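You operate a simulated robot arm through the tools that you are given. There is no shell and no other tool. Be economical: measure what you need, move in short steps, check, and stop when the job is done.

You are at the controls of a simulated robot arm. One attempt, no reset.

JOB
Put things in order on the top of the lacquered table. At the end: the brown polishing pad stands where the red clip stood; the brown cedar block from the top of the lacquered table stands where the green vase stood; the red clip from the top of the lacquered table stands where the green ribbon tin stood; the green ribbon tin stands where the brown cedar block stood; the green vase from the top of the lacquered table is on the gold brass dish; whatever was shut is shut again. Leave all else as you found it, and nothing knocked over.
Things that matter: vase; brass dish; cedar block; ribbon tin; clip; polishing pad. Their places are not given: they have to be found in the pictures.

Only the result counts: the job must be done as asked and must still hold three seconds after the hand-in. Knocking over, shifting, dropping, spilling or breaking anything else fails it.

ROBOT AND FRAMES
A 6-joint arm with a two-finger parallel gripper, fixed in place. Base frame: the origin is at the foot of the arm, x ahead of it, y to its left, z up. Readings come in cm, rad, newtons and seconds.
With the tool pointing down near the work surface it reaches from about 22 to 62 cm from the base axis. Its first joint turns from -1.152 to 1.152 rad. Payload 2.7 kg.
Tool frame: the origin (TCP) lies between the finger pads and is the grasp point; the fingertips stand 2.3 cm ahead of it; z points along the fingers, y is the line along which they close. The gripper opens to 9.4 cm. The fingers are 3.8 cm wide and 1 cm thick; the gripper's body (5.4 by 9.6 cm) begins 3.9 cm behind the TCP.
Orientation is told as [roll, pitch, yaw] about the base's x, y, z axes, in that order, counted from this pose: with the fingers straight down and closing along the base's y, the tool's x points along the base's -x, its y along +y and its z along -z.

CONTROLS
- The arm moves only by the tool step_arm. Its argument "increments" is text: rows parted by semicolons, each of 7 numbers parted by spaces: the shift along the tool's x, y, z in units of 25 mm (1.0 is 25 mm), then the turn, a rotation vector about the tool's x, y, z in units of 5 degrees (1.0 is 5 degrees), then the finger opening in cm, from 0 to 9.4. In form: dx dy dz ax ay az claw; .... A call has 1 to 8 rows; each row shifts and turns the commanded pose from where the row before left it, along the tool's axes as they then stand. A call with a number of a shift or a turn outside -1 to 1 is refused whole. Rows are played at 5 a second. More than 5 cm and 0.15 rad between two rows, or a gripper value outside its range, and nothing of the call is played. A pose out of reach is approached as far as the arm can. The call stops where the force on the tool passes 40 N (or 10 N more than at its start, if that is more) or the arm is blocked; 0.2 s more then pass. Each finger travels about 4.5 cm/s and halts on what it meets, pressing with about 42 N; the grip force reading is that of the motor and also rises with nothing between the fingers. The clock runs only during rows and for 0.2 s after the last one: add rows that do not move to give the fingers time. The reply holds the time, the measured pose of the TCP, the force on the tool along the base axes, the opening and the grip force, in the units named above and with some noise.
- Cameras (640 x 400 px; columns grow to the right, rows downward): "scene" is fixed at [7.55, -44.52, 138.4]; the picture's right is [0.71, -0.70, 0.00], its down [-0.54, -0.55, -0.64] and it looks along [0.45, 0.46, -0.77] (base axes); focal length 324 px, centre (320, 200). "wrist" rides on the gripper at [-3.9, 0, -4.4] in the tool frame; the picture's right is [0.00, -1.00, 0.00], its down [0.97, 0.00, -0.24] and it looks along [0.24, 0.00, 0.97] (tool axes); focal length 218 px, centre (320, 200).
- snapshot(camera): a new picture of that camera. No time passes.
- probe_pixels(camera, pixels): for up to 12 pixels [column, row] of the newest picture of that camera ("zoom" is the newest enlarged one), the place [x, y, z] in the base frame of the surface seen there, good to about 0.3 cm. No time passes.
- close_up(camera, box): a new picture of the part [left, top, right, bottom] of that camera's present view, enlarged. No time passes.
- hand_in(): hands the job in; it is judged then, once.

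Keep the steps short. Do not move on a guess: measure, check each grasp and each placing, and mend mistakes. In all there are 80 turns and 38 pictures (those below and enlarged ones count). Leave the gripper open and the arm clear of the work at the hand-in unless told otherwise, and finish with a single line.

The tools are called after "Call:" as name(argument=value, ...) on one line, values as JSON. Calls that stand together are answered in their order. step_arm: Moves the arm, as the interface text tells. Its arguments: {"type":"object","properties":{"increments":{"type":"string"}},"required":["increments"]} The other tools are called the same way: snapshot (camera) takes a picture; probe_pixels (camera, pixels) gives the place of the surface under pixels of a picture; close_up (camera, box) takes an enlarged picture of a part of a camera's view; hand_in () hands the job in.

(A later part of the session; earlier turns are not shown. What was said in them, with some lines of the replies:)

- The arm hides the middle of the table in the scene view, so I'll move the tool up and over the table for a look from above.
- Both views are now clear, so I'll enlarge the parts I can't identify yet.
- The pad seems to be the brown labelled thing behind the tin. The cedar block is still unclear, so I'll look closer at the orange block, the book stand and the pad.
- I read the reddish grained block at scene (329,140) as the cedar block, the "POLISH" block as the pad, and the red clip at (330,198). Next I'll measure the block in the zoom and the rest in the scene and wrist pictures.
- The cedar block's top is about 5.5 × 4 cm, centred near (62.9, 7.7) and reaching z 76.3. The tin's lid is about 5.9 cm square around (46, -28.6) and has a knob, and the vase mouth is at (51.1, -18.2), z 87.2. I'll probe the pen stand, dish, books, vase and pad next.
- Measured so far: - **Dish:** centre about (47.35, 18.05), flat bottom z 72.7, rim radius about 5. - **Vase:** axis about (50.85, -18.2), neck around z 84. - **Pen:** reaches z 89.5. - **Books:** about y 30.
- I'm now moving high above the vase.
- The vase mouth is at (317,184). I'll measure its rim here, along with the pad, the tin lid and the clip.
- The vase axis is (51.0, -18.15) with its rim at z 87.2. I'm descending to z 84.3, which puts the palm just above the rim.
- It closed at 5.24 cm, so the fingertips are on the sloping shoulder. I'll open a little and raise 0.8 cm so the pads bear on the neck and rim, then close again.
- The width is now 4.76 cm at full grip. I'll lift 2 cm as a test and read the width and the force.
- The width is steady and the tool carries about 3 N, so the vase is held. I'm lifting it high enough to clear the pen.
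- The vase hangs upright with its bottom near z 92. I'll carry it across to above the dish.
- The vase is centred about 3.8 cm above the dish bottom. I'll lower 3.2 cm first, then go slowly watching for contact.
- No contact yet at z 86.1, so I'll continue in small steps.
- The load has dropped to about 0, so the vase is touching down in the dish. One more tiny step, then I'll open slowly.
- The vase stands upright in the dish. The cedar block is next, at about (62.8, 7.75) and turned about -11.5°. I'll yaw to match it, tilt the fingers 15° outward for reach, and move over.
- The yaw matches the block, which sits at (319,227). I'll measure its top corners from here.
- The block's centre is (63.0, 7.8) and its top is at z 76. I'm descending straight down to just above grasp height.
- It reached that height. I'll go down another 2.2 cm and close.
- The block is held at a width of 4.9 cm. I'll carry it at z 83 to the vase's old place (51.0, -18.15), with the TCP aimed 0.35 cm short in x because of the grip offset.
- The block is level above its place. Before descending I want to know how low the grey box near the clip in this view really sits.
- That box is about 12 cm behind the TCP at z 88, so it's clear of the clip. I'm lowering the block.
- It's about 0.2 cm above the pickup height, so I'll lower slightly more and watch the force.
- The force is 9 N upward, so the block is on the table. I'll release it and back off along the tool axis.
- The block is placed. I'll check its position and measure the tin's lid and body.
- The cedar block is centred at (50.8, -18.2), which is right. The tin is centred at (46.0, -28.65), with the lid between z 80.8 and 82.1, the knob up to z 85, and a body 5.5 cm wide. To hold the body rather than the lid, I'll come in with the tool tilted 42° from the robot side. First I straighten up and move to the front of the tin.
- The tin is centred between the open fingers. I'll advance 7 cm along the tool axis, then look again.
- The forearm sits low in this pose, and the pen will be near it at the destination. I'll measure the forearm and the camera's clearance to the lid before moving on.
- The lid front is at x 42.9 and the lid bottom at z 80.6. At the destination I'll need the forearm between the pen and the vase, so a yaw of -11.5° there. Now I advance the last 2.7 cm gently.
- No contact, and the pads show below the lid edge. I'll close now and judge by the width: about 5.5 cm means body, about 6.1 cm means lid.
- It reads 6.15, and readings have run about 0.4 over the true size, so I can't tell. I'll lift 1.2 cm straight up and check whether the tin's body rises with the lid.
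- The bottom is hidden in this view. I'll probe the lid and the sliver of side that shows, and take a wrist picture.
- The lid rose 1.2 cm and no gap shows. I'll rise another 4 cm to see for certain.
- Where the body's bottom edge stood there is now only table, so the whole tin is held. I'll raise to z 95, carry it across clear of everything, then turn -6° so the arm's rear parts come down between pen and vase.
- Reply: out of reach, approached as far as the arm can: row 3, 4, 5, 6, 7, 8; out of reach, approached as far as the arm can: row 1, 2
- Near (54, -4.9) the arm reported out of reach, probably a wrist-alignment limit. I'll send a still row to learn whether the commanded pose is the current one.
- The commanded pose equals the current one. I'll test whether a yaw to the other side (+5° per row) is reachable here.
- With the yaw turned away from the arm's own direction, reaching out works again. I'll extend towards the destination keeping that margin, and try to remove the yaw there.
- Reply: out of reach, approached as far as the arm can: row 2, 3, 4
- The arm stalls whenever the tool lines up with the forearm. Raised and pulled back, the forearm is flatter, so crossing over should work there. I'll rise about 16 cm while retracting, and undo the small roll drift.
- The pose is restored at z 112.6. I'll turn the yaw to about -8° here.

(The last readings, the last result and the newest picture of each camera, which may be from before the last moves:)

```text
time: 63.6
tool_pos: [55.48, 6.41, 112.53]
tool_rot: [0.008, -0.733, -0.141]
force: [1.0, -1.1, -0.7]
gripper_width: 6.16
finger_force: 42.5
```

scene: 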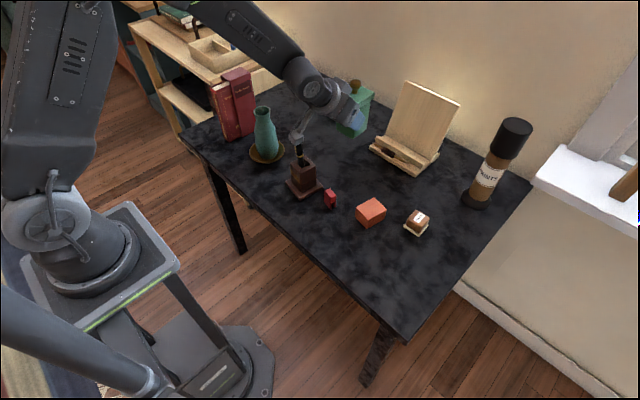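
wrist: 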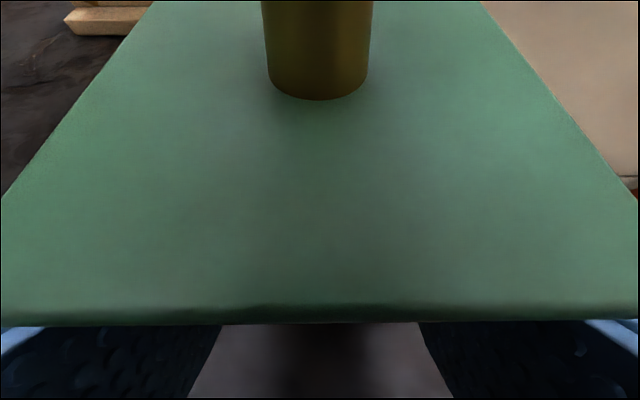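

The crossing worked. I'm moving to above the block's old place, TCP (60.0, 8.2), and down to z 92.

Call:
step_arm(increments="0.53 0.1205 0.9025 0.09 0 0 4; 0.53 0.1205 0.9025 0 0 0 4; 0.53 0.1205 0.9025 0 0 0 4; 0.53 0.1205 0.9025 0 0 0 4; 0.53 0.1205 0.9025 0 0 0 4; 0.53 0.1205 0.9025 0 0 0 4; 0.53 0.1205 0.9025 0 0 0 4; 0.53 0.1205 0.9025 0 0 0 4")

Call:
snapshot(camera="scene")

```text
time: 65.4
tool_pos: [60.04, 8.23, 91.93]
tool_rot: [0.003, -0.733, -0.141]
force: [-0.3, -1.1, -1.4]
gripper_width: 6.15
finger_force: 42.0
```

```text
10 pictures are left
```

scene: 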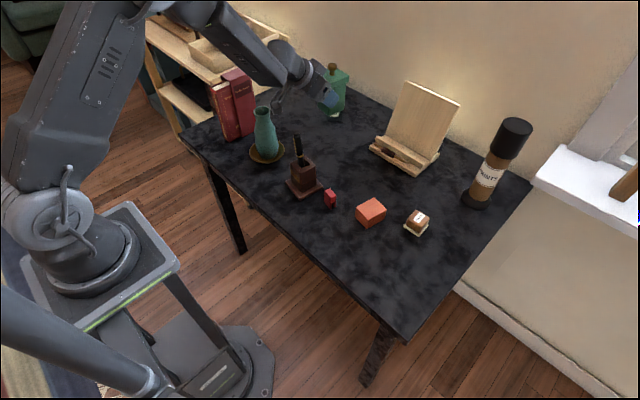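

The tin is upright over the spot. I'm descending to z 82.

Call:
step_arm(increments="0.38 0 0.422 0 0 0 4; 0.38 0 0.422 0 0 0 4; 0.38 0 0.422 0 0 0 4; 0.38 0 0.422 0 0 0 4; 0.38 0 0.422 0 0 0 4; 0.38 0 0.422 0 0 0 4; 0.38 0 0.422 0 0 0 4; 0 0 0 0 0 0 4")

Call:
close_up(camera="scene", box=[220, 40, 380, 200])

```text
time: 67.2
tool_pos: [60.0, 8.29, 82.08]
tool_rot: [0.0, -0.734, -0.14]
force: [-0.7, -0.2, -1.9]
gripper_width: 6.14
finger_force: 42.2
```

```text
2.50 times, centred on (300, 120) of scene
```

zoom: 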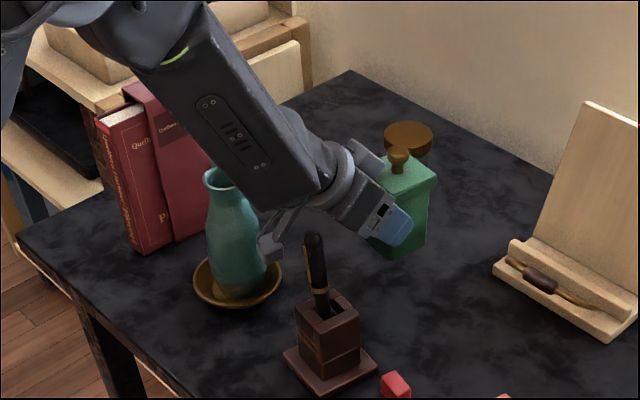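

The grey box at (270,245) looks close to the vase. I'll measure it before going lower.

Call:
probe_pixels(camera="zoom", pixels=[[265, 238], [262, 252], [278, 245], [272, 258], [255, 250], [285, 222], [240, 220], [230, 180], [310, 205], [390, 250], [425, 245], [404, 235]])

```text
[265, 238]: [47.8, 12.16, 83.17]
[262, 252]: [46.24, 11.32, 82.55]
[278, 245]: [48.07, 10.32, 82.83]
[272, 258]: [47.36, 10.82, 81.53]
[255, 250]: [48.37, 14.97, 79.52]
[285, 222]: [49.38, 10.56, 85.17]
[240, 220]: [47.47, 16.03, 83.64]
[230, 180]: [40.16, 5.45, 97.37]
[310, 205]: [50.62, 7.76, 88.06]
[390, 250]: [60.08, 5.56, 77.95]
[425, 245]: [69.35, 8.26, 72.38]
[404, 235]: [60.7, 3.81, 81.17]
```

The box is at y 10.3–12.5 and the vase surface at y 15, so there's room. I'm lowering 3.8 cm, then feeling for contact.

Call:
step_arm(increments="0.254 0 0.282 0 0 0 4; 0.254 0 0.282 0 0 0 4; 0.254 0 0.282 0 0 0 4; 0.254 0 0.282 0 0 0 4; 0 0 0 0 0 0 4")

Call:
step_arm(increments="0.03 0 0.033 0 0 0 4; 0.03 0 0.033 0 0 0 4; 0 0 0 0 0 0 4")

```text
time: 68.4
tool_pos: [59.99, 8.07, 78.44]
tool_rot: [0.001, -0.732, -0.143]
force: [-0.5, 0.7, -0.8]
gripper_width: 6.15
finger_force: 42.1
```

```text
time: 69.2
tool_pos: [59.99, 8.12, 78.06]
tool_rot: [0.001, -0.733, -0.14]
force: [-0.5, -0.5, -0.6]
gripper_width: 6.15
finger_force: 42.2
```

Call:
step_arm(increments="0.025 0 0.028 0 0 0 4; 0.025 0 0.028 0 0 0 4; 0 0 0 0 0 0 4")

```text
time: 70.0
tool_pos: [60.07, 8.22, 78.02]
tool_rot: [0.001, -0.735, -0.14]
force: [0.5, 0.8, 2.4]
gripper_width: 6.15
finger_force: 41.9
```

Contact at 2.4 N. One more tiny step down, then I'll open and retreat along the tool axis.

Call:
step_arm(increments="0.015 0 0.017 0 0 0 4; 0 0 0 0 0 0 6.2; 0 0 0 0 0 0 6.6; 0 0 0 0 0 0 7.4; 0 0 0 0 0 0 8.2; 0 0 0 0 0 0 8.2")

Call:
step_arm(increments="0 0 -0.4 0 0 0 8.2; 0 0 -0.7 0 0 0 8.2; 0 0 -0.9 0 0 0 8.2; 0 0 -0.9 0 0 0 8.2; 0 0 -0.9 0 0 0 8.2; 0 0 -0.9 0 0 0 8.2; 0 0 0 0 0 0 8.2")

Call:
close_up(camera="scene", box=[220, 40, 380, 200])

```text
time: 71.4
tool_pos: [60.03, 8.24, 77.81]
tool_rot: [0.0, -0.734, -0.14]
force: [0.3, 0.0, -0.3]
gripper_width: 8.19
finger_force: 0.0
```

```text
time: 73.0
tool_pos: [52.15, 9.3, 86.64]
tool_rot: [0.0, -0.733, -0.141]
force: [-0.5, 0.2, -0.7]
gripper_width: 8.24
finger_force: 0.0
```

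```text
2.50 times, centred on (300, 120) of scene
```

zoom: 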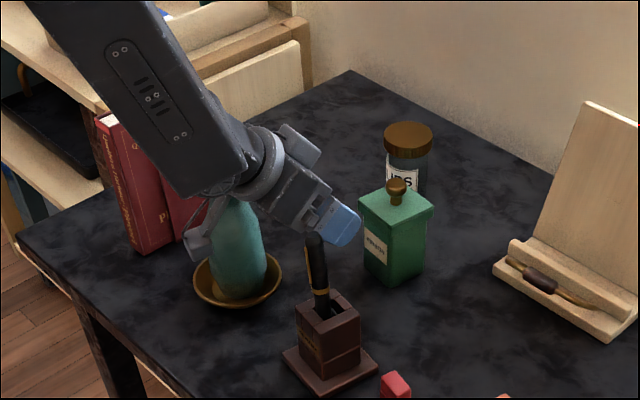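

The tin is standing free. I'll check its position and meanwhile raise the arm straight up.

Call:
probe_pixels(camera="zoom", pixels=[[362, 207], [400, 186], [430, 208], [395, 222], [395, 275], [370, 258], [420, 248], [396, 183]])

Call:
step_arm(increments="-0.669 0 -0.743 0 0 0 8.2; -0.669 0 -0.743 0 0 0 8.2; -0.669 0 -0.743 0 0 0 8.2; -0.669 0 -0.743 0 0 0 8.2; -0.669 0 -0.743 0 0 0 8.2; -0.669 0 -0.743 0 0 0 8.2; 0 0 0 0 0 0 8.2")

```text
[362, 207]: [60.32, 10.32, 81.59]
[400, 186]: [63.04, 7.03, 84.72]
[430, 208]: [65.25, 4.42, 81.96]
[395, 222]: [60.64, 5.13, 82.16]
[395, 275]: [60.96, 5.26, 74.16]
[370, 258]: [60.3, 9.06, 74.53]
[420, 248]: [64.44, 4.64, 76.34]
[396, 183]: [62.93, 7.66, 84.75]
```

```text
time: 74.6
tool_pos: [52.14, 9.33, 101.67]
tool_rot: [-0.001, -0.735, -0.14]
force: [0.3, -0.2, -0.7]
gripper_width: 8.21
finger_force: 0.1
```

The tin is centred at about (63.0, 7.6), which is good. I'll bring the tool back to vertical and yaw 0.

Call:
step_arm(increments="0 0 0 0 1 0 8.2; 0 0 0 0 1 0 8.2; 0 0 0 0 1 0 8.2; 0 0 0 0 1 0 8.2; 0 0 0 0 1 0 8.2; 0 0 0 0 1 0 8.2; 0 0 0 0 1 0 8.2; 0 0 0 0 1 0 8.2")

Call:
step_arm(increments="0 0 0 0 0.4 0 8.2; 0 0 0 0 0 -0.8 8.2; 0 0 0 0 0 -0.8 8.2; 0 0 0 0 0 0 8.2")

```text
time: 76.4
tool_pos: [52.12, 9.39, 101.75]
tool_rot: [0.002, -0.032, -0.14]
force: [0.5, 0.0, -0.4]
gripper_width: 8.18
finger_force: 0.1
```

```text
time: 77.4
tool_pos: [52.18, 9.35, 101.69]
tool_rot: [0.0, 0.001, 0.0]
force: [0.5, -0.1, 0.2]
gripper_width: 8.23
finger_force: 0.1
```

Now I'm moving above the clip for a close look.

Call:
step_arm(increments="0.326 -0.997 0 0 0 0 8.2; 0.326 -0.997 0 0 0 0 8.2; 0.326 -0.997 0 0 0 0 8.2; 0.326 -0.997 0 0 0 0 8.2; 0.326 -0.997 0 0 0 0 8.2; 0.326 -0.997 0 0 0 0 8.2; 0.326 -0.997 0 0 0 0 8.2; 0 0 0 0 0 0 6")

Call:
step_arm(increments="0 0 0.97 0 0 0 6; 0 0 0.97 0 0 0 6; 0 0 0.97 0 0 0 6; 0 0 0.97 0 0 0 6; 0 0 0 0 0 0 6")

Call:
snapshot(camera="wrist")

```text
time: 79.2
tool_pos: [46.5, -7.98, 101.62]
tool_rot: [0.0, -0.001, 0.0]
force: [0.3, -0.9, 0.1]
gripper_width: 6.0
finger_force: 0.1
```

```text
time: 80.4
tool_pos: [46.45, -8.2, 91.81]
tool_rot: [0.001, -0.002, -0.001]
force: [0.1, 0.1, 0.1]
gripper_width: 6.02
finger_force: 0.0
```

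```text
7 pictures are left
```

wrist: 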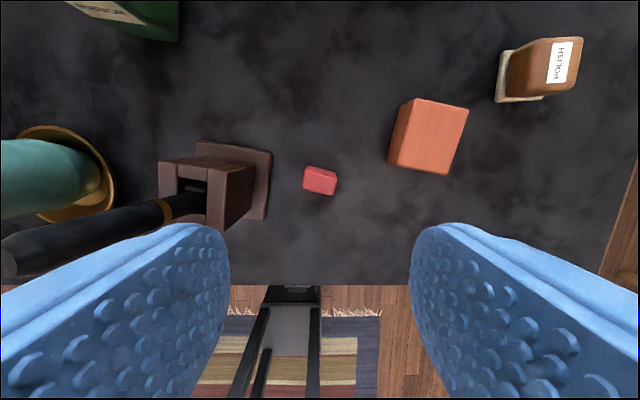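

The clip's top is at (320,181). I'll measure its corners, and the pad's from the same picture.

Call:
probe_pixels(camera="wrist", pixels=[[308, 168], [335, 176], [331, 192], [305, 185], [320, 181], [543, 40], [580, 40], [573, 90], [535, 92], [499, 55], [500, 100], [557, 62]])

```text
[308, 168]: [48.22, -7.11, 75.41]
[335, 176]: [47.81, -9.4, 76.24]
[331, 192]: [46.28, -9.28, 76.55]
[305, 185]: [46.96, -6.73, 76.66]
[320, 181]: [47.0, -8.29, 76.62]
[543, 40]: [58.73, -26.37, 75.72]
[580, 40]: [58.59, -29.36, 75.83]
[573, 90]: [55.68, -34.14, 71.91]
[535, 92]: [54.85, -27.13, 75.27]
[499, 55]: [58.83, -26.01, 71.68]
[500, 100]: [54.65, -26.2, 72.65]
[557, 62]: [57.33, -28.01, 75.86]
```

The clip's top centre is (47.1, -8.15), it's about 2.6 × 1.5 cm, and the top is at z 76.6. Its long axis is turned about -12.6° from y. I'll align with it and descend.

Call:
step_arm(increments="-0.25 0.01 0 0 0 0 6; 0 0 0 0 0 0.84 6; 0 0 0 0 0 0.84 6; 0 0 0 0 0 0.84 6; 0 0 1 0 0 0 6; 0 0 1 0 0 0 6; 0 0 1 0 0 0 6; 0 0 0 0 0 0 6")

Call:
step_arm(increments="0 0 0.93 0 0 0 6; 0 0 0.93 0 0 0 6; 0 0 0.93 0 0 0 6; 0 0 0.93 0 0 0 6; 0 0 0 0 0 0 6")

```text
time: 82.2
tool_pos: [46.97, -8.13, 84.41]
tool_rot: [-0.002, -0.001, -0.219]
force: [-0.1, 0.7, 0.1]
gripper_width: 6.01
finger_force: 0.1
```

```text
time: 83.4
tool_pos: [47.11, -8.0, 75.22]
tool_rot: [0.001, -0.003, -0.219]
force: [0.1, 0.6, -0.2]
gripper_width: 5.99
finger_force: 0.1
```

It's in place at z 75.2. I'll close on the clip and lift 3 cm.

Call:
step_arm(increments="0 0 0.08 0 0 0 5; 0 0 0 0 0 0 4; 0 0 0 0 0 0 3; 0 0 0 0 0 0 2; 0 0 0 0 0 0 1; 0 0 0 0 0 0 1; 0 0 0 0 0 0 1")

Call:
step_arm(increments="0 0 -0.3 0 0 0 1; 0 0 -0.9 0 0 0 1; 0 0 -0.9 0 0 0 1; 0 0 -0.9 0 0 0 1; 0 0 -0.9 0 0 0 1; 0 0 0 0 0 0 1")

```text
time: 85.0
tool_pos: [47.14, -8.04, 74.98]
tool_rot: [0.0, 0.0, -0.219]
force: [0.3, -0.2, 1.4]
gripper_width: 3.07
finger_force: 42.0
```

```text
time: 86.4
tool_pos: [46.97, -8.07, 84.74]
tool_rot: [0.0, 0.001, -0.22]
force: [0.5, 0.0, -0.6]
gripper_width: 3.07
finger_force: 41.9
```

The clip is held at 3.07 cm. I'm carrying it to the tin's old place (46.0, -28.65).

Call:
step_arm(increments="-0.154 -0.9036 0 0 0 0 1; -0.154 -0.9036 0 0 0 0 1; -0.154 -0.9036 0 0 0 0 1; -0.154 -0.9036 0 0 0 0 1; -0.154 -0.9036 0 0 0 0 1; -0.154 -0.9036 0 0 0 0 1; -0.154 -0.9036 0 0 0 0 1; -0.154 -0.9036 0 0 0 0 1")

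Call:
step_arm(increments="-0.154 -0.9036 0 0 0 0 1; 0 0 0.9 0 0 0 1; 0 0 0.9 0 0 0 1; 0 0 0.9 0 0 0 1; 0 0 0.9 0 0 0 1; 0 0 0 0 0 0 1")

```text
time: 88.2
tool_pos: [46.15, -26.46, 84.69]
tool_rot: [0.002, 0.0, -0.219]
force: [0.1, -0.5, -0.4]
gripper_width: 3.09
finger_force: 42.0
```

```text
time: 89.6
tool_pos: [46.14, -28.75, 75.61]
tool_rot: [0.001, 0.0, -0.22]
force: [-0.3, -0.6, 0.3]
gripper_width: 3.12
finger_force: 42.2
```

It's at z 75.6 and the clip was picked at about 75.0, so I'll lower carefully.

Call:
step_arm(increments="0 0 0.1 0 0 0 1; 0 0 0.06 0 0 0 1; 0 0 0.04 0 0 0 1; 0 0 0 0 0 0 1")

```text
time: 90.6
tool_pos: [46.05, -28.7, 75.2]
tool_rot: [0.0, -0.001, -0.22]
force: [-0.4, -1.0, -0.7]
gripper_width: 3.07
finger_force: 42.3
```

Call:
step_arm(increments="0 0 0.04 0 0 0 1; 0 0 0.04 0 0 0 1; 0 0 0 0 0 0 1")

```text
time: 91.4
tool_pos: [46.03, -28.65, 74.97]
tool_rot: [0.0, 0.002, -0.22]
force: [0.3, 1.6, -0.8]
gripper_width: 3.11
finger_force: 42.1
```

Call:
step_arm(increments="0 0 0.03 0 0 0 1; 0 0 0.03 0 0 0 1; 0 0 0 0 0 0 1")

```text
time: 92.2
tool_pos: [46.0, -28.69, 74.87]
tool_rot: [0.001, 0.001, -0.221]
force: [-4.6, 4.6, 15.9]
gripper_width: 3.12
finger_force: 41.8
```

There's contact at 16 N. I'll ease up a hair, open, and rise.

Call:
step_arm(increments="0 0 -0.02 0 0 0 1; 0 0 0 0 0 0 3.4; 0 0 0 0 0 0 4; 0 0 0 0 0 0 5; 0 0 0 0 0 0 5.5; 0 0 -0.4 0 0 0 5.5; 0 0 -0.9 0 0 0 5.5; 0 0 -0.9 0 0 0 5.5")

Call:
step_arm(increments="0 0 -1 0 0 0 7; 0 0 -1 0 0 0 7; 0 0 -1 0 0 0 7; 0 0 -1 0 0 0 7; 0 0 0 0 0 0 7")

Call:
snapshot(camera="wrist")

```text
time: 94.0
tool_pos: [46.05, -28.76, 80.34]
tool_rot: [0.0, 0.0, -0.219]
force: [0.6, -0.6, 0.2]
gripper_width: 5.48
finger_force: 0.1
```

```text
time: 95.2
tool_pos: [45.93, -28.79, 90.46]
tool_rot: [0.001, 0.0, -0.22]
force: [0.8, -0.1, -0.7]
gripper_width: 7.01
finger_force: 0.0
```

```text
6 pictures are left
```

wrist: 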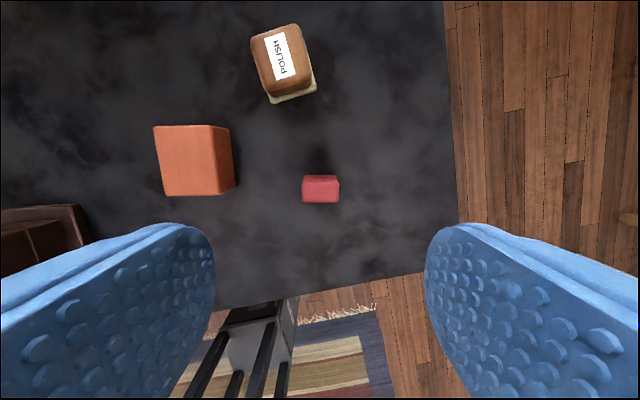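

The clip stands upright. I'll measure it and the pad from this picture.

Call:
probe_pixels(camera="wrist", pixels=[[304, 178], [337, 178], [337, 200], [304, 200], [256, 42], [298, 29], [310, 72], [268, 88], [283, 58], [270, 100], [315, 90], [290, 88]])

```text
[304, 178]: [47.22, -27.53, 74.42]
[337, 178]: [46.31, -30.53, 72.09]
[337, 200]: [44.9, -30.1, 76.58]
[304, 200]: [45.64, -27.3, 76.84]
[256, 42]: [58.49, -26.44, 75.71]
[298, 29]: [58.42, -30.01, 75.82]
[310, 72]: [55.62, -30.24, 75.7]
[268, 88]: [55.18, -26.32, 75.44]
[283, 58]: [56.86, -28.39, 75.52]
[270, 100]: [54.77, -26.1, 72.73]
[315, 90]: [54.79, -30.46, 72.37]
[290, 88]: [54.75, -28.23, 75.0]
```

The clip sits at about (45.9, -28.7). The pad's centre is (56.85, -28.2), its brown body is 3.8 cm wide with the top at z 75.8, and it's square to the axes. I'll turn back to yaw 0, tilt 20° outward for reach, and hover over it.

Call:
step_arm(increments="0 0 0 0 0 -0.84 7; 0 0 0 0 0 -0.84 7; 0 0 0 0 0 -0.84 7; 0 0 0 0 -1 0 7; 0 0 0 0 -1 0 7; 0 0 0 0 -1 0 7; 0 0 0 0 -1 0 7; 0 0 0 0 0 0 7")

Call:
step_arm(increments="-0.85 0.05 0.778 0 0 0 7; -0.85 0.05 0.778 0 0 0 7; -0.85 0.05 0.778 0 0 0 7; -0.85 0.05 0.778 0 0 0 7; 0 0 0 0 0 0 7")

```text
time: 97.0
tool_pos: [45.99, -28.68, 90.39]
tool_rot: [0.001, -0.35, 0.001]
force: [0.0, -0.2, -0.6]
gripper_width: 7.0
finger_force: 0.1
```

```text
time: 98.2
tool_pos: [56.62, -28.17, 86.1]
tool_rot: [-0.001, -0.348, 0.0]
force: [0.4, -0.6, -0.7]
gripper_width: 7.0
finger_force: 0.1
```

It reached the hover point. I'm descending to z 75.8.

Call:
step_arm(increments="0.282 0 0.775 0 0 0 7; 0.282 0 0.775 0 0 0 7; 0.282 0 0.775 0 0 0 7; 0.282 0 0.775 0 0 0 7; 0.282 0 0.775 0 0 0 7; 0 0 0 0 0 0 7")

Call:
step_arm(increments="0 0 0 0 0 0 6; 0 0 0 0 0 0 5; 0 0 0 0 0 0 4; 0 0 0 0 0 0 3; 0 0 0 0 0 0 3; 0 0 0 0 0 0 3")

```text
time: 99.6
tool_pos: [56.63, -28.17, 75.56]
tool_rot: [0.001, -0.35, 0.001]
force: [0.1, 0.0, 0.7]
gripper_width: 7.02
finger_force: 0.1
```

```text
time: 101.0
tool_pos: [56.6, -28.29, 75.61]
tool_rot: [0.0, -0.349, 0.001]
force: [-0.1, 0.5, 0.1]
gripper_width: 4.13
finger_force: 42.3
```

The grip reads 4.13 cm, which matches the brown body. I'll lift and carry it to the clip's old place.

Call:
step_arm(increments="-0.1 0 -0.28 0 0 0 3; -0.284 0 -0.78 0 0 0 3; -0.284 0 -0.78 0 0 0 3; -0.284 0 -0.78 0 0 0 3; -0.184 0 -0.5 0 0 0 3; 0 0 0 0 0 0 3")

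Call:
step_arm(increments="0.407 0.891 -0.148 0 0 0 3; 0.407 0.891 -0.148 0 0 0 3; 0.407 0.891 -0.148 0 0 0 3; 0.407 0.891 -0.148 0 0 0 3; 0.407 0.891 -0.148 0 0 0 3; 0.407 0.891 -0.148 0 0 0 3; 0.407 0.891 -0.148 0 0 0 3; 0.407 0.891 -0.148 0 0 0 3")

Call:
step_arm(increments="0.407 0.891 -0.148 0 0 0 3; 0 0 0 0 0 0 3")

Call:
snapshot(camera="scene")

```text
time: 102.4
tool_pos: [56.63, -28.12, 83.88]
tool_rot: [0.0, -0.349, 0.0]
force: [0.2, 0.3, -1.1]
gripper_width: 4.12
finger_force: 41.7
```

```text
time: 104.2
tool_pos: [48.01, -10.27, 83.97]
tool_rot: [-0.001, -0.35, 0.0]
force: [-0.1, 0.5, -0.7]
gripper_width: 4.13
finger_force: 41.7
```

```text
time: 104.8
tool_pos: [46.84, -8.02, 84.03]
tool_rot: [0.0, -0.35, 0.001]
force: [0.1, 0.3, -1.2]
gripper_width: 4.08
finger_force: 42.2
```

```text
5 pictures are left
```

scene: 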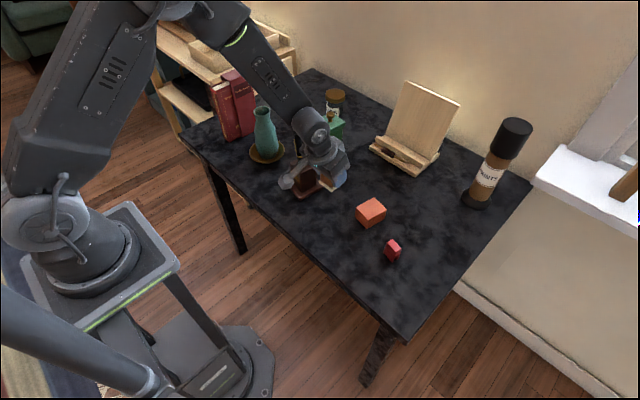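

The pad hangs over the spot and the pen is clear by several cm. I'm lowering to just above the table.

Call:
step_arm(increments="0.27 -0.02 0.7425 0 0 0 3; 0.27 0 0.7425 0 0 0 3; 0.27 0 0.7425 0 0 0 3; 0.27 0 0.7425 0 0 0 3; 0 0 0 0 0 0 3")

Call:
step_arm(increments="0.02 0 0.055 0 0 0 3; 0.02 0 0.055 0 0 0 3; 0 0 0 0 0 0 3")

```text
time: 106.0
tool_pos: [47.08, -8.11, 75.97]
tool_rot: [-0.001, -0.351, -0.001]
force: [0.0, 0.5, -0.8]
gripper_width: 4.13
finger_force: 42.0
```

```text
time: 106.8
tool_pos: [46.97, -8.13, 75.77]
tool_rot: [0.0, -0.348, 0.0]
force: [-0.9, -0.2, -0.8]
gripper_width: 4.13
finger_force: 41.7
```

Call:
step_arm(increments="0.013 0 0.035 0 0 0 3; 0.01 0 0.03 0 0 0 3; 0 0 0 0 0 0 3")

```text
time: 107.6
tool_pos: [46.95, -8.22, 75.64]
tool_rot: [0.0, -0.35, 0.001]
force: [-9.2, 2.8, 20.3]
gripper_width: 4.13
finger_force: 41.7
```

Firm contact at 20 N. I'll ease up slightly, open slowly and back off upward.

Call:
step_arm(increments="-0.008 0 -0.022 0 0 0 3; 0 0 0 0 0 0 4.4; 0 0 0 0 0 0 5; 0 0 0 0 0 0 6; 0 0 0 0 0 0 6.4; 0 0 -0.5 0 0 0 6.4; 0 0 -0.9 0 0 0 6.4; 0 0 -0.9 0 0 0 6.4")

Call:
step_arm(increments="0 0 -1 0 0 0 7; 0 0 -1 0 0 0 7; 0 0 -1 0 0 0 7; 0 0 -1 0 0 0 7; 0 0 -1 0 0 0 7; 0 0 -1 0 0 0 7; 0 0 0 0 0 0 7")

Call:
step_arm(increments="0.9 -0.9 0 0 1 0 9.4; 0.9 -0.9 0 0 1 0 9.4; 0.9 -0.9 0 0 1 0 9.4; 0.9 -0.9 0 0 1 0 9.4; 0.2 -0.9 -0.3 0 0 0 9.4; 0.2 -0.9 -0.3 0 0 0 9.4; 0 0 0 0 0 0 9.4")

Call:
snapshot(camera="scene")

Call:
close_up(camera="scene", box=[230, 80, 450, 280])

```text
time: 109.4
tool_pos: [44.97, -8.25, 81.09]
tool_rot: [0.004, -0.35, 0.0]
force: [0.0, 0.1, 0.3]
gripper_width: 6.41
finger_force: 0.1
```

```text
time: 111.0
tool_pos: [39.76, -8.25, 95.21]
tool_rot: [-0.002, -0.35, 0.001]
force: [0.7, -0.7, 0.5]
gripper_width: 6.99
finger_force: 0.0
```

```text
time: 112.6
tool_pos: [30.2, -21.71, 94.72]
tool_rot: [0.001, 0.001, 0.0]
force: [0.3, -0.1, -0.2]
gripper_width: 9.38
finger_force: 0.1
```

```text
4 pictures are left
```

scene: 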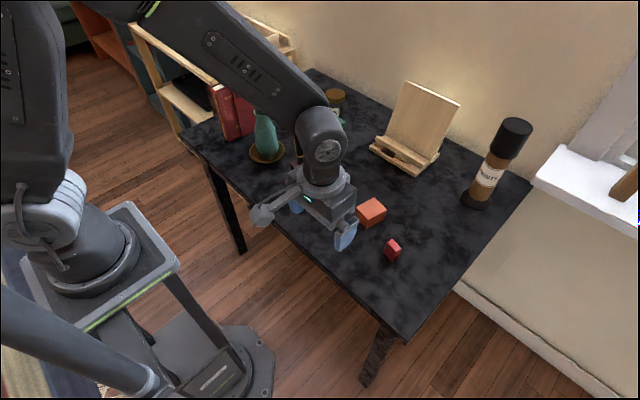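

```text
2.00 times, centred on (340, 180) of scene
```

zoom: 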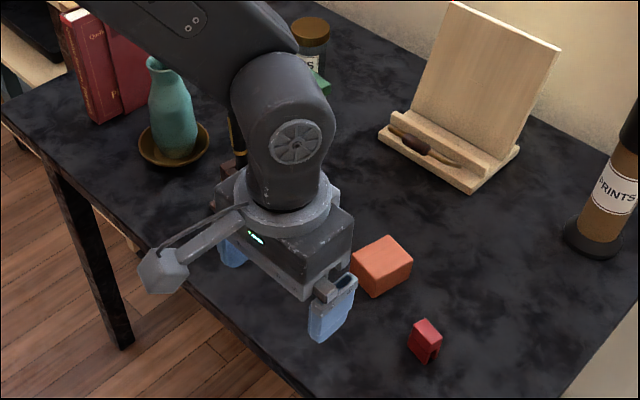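

The arm hides the pad. I'll raise it and move it to the left-rear, where the view was clear before.

Call:
step_arm(increments="0 0 -0.9 0 0 0 9.4; 0 0 -0.9 0 0 0 9.4; 0 0 -0.9 0 0 0 9.4; 0 0 -0.9 0 0 0 9.4; -0.5 1 0 0 0 0 9.4; -0.5 1 0 0 0 0 9.4; -0.5 1 0 0 0 0 9.4; -0.5 1 0 0 0 0 9.4")

Call:
step_arm(increments="-0.5 1 0 0 0 0 9.4; -0.5 1 0 0 0 0 9.4; -0.5 1 0 0 0 0 9.4; -0.5 1 0 0 0 0 9.4; -0.2 1 0 0 0 0 9.4; -0.2 1 0 0 0 0 9.4; 0 0 0 0 0 0 9.4")

Call:
close_up(camera="scene", box=[210, 80, 450, 280])

```text
time: 114.4
tool_pos: [35.08, -11.74, 103.63]
tool_rot: [-0.001, -0.001, 0.002]
force: [0.3, -0.4, 0.2]
gripper_width: 9.39
finger_force: 0.0
```

```text
time: 116.0
tool_pos: [40.96, 3.15, 103.79]
tool_rot: [-0.001, -0.001, -0.002]
force: [0.0, -0.2, -0.4]
gripper_width: 9.4
finger_force: 0.1
```

```text
2.00 times, centred on (330, 180) of scene
```

zoom: 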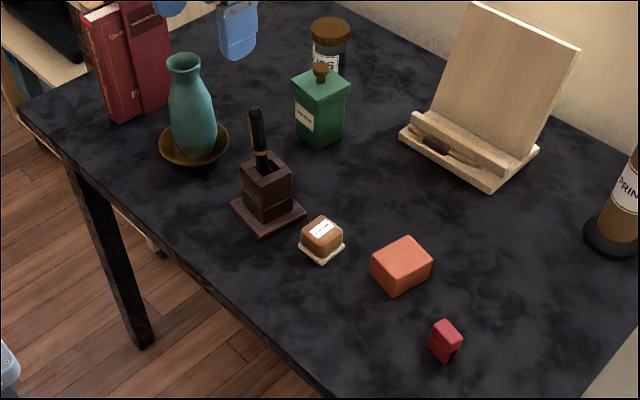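

Everything stands upright. One last check of the positions before handing in.

Call:
probe_pixels(camera="zoom", pixels=[[322, 227], [301, 243], [321, 261], [343, 246], [402, 255], [445, 328], [320, 70], [185, 62], [193, 148], [257, 115]])

```text
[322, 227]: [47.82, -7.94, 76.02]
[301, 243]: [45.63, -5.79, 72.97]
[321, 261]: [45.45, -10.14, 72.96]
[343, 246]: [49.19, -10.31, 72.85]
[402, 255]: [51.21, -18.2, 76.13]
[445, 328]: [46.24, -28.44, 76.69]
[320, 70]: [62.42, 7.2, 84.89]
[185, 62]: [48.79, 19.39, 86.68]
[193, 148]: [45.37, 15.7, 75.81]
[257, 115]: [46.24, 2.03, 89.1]
```

The pad is centred at (47.3, -8.1), and the block, clip, tin and vase are all in their places. The gripper is open and well above the work, so I'm handing in.

Call:
hand_in()

```text
The job is handed in.
```

All five moves are done and handed in: vase on the brass dish, cedar block at the vase's old place, ribbon tin (lid on) at the block's, clip at the tin's and polishing pad at the clip's, all upright in the last picture.
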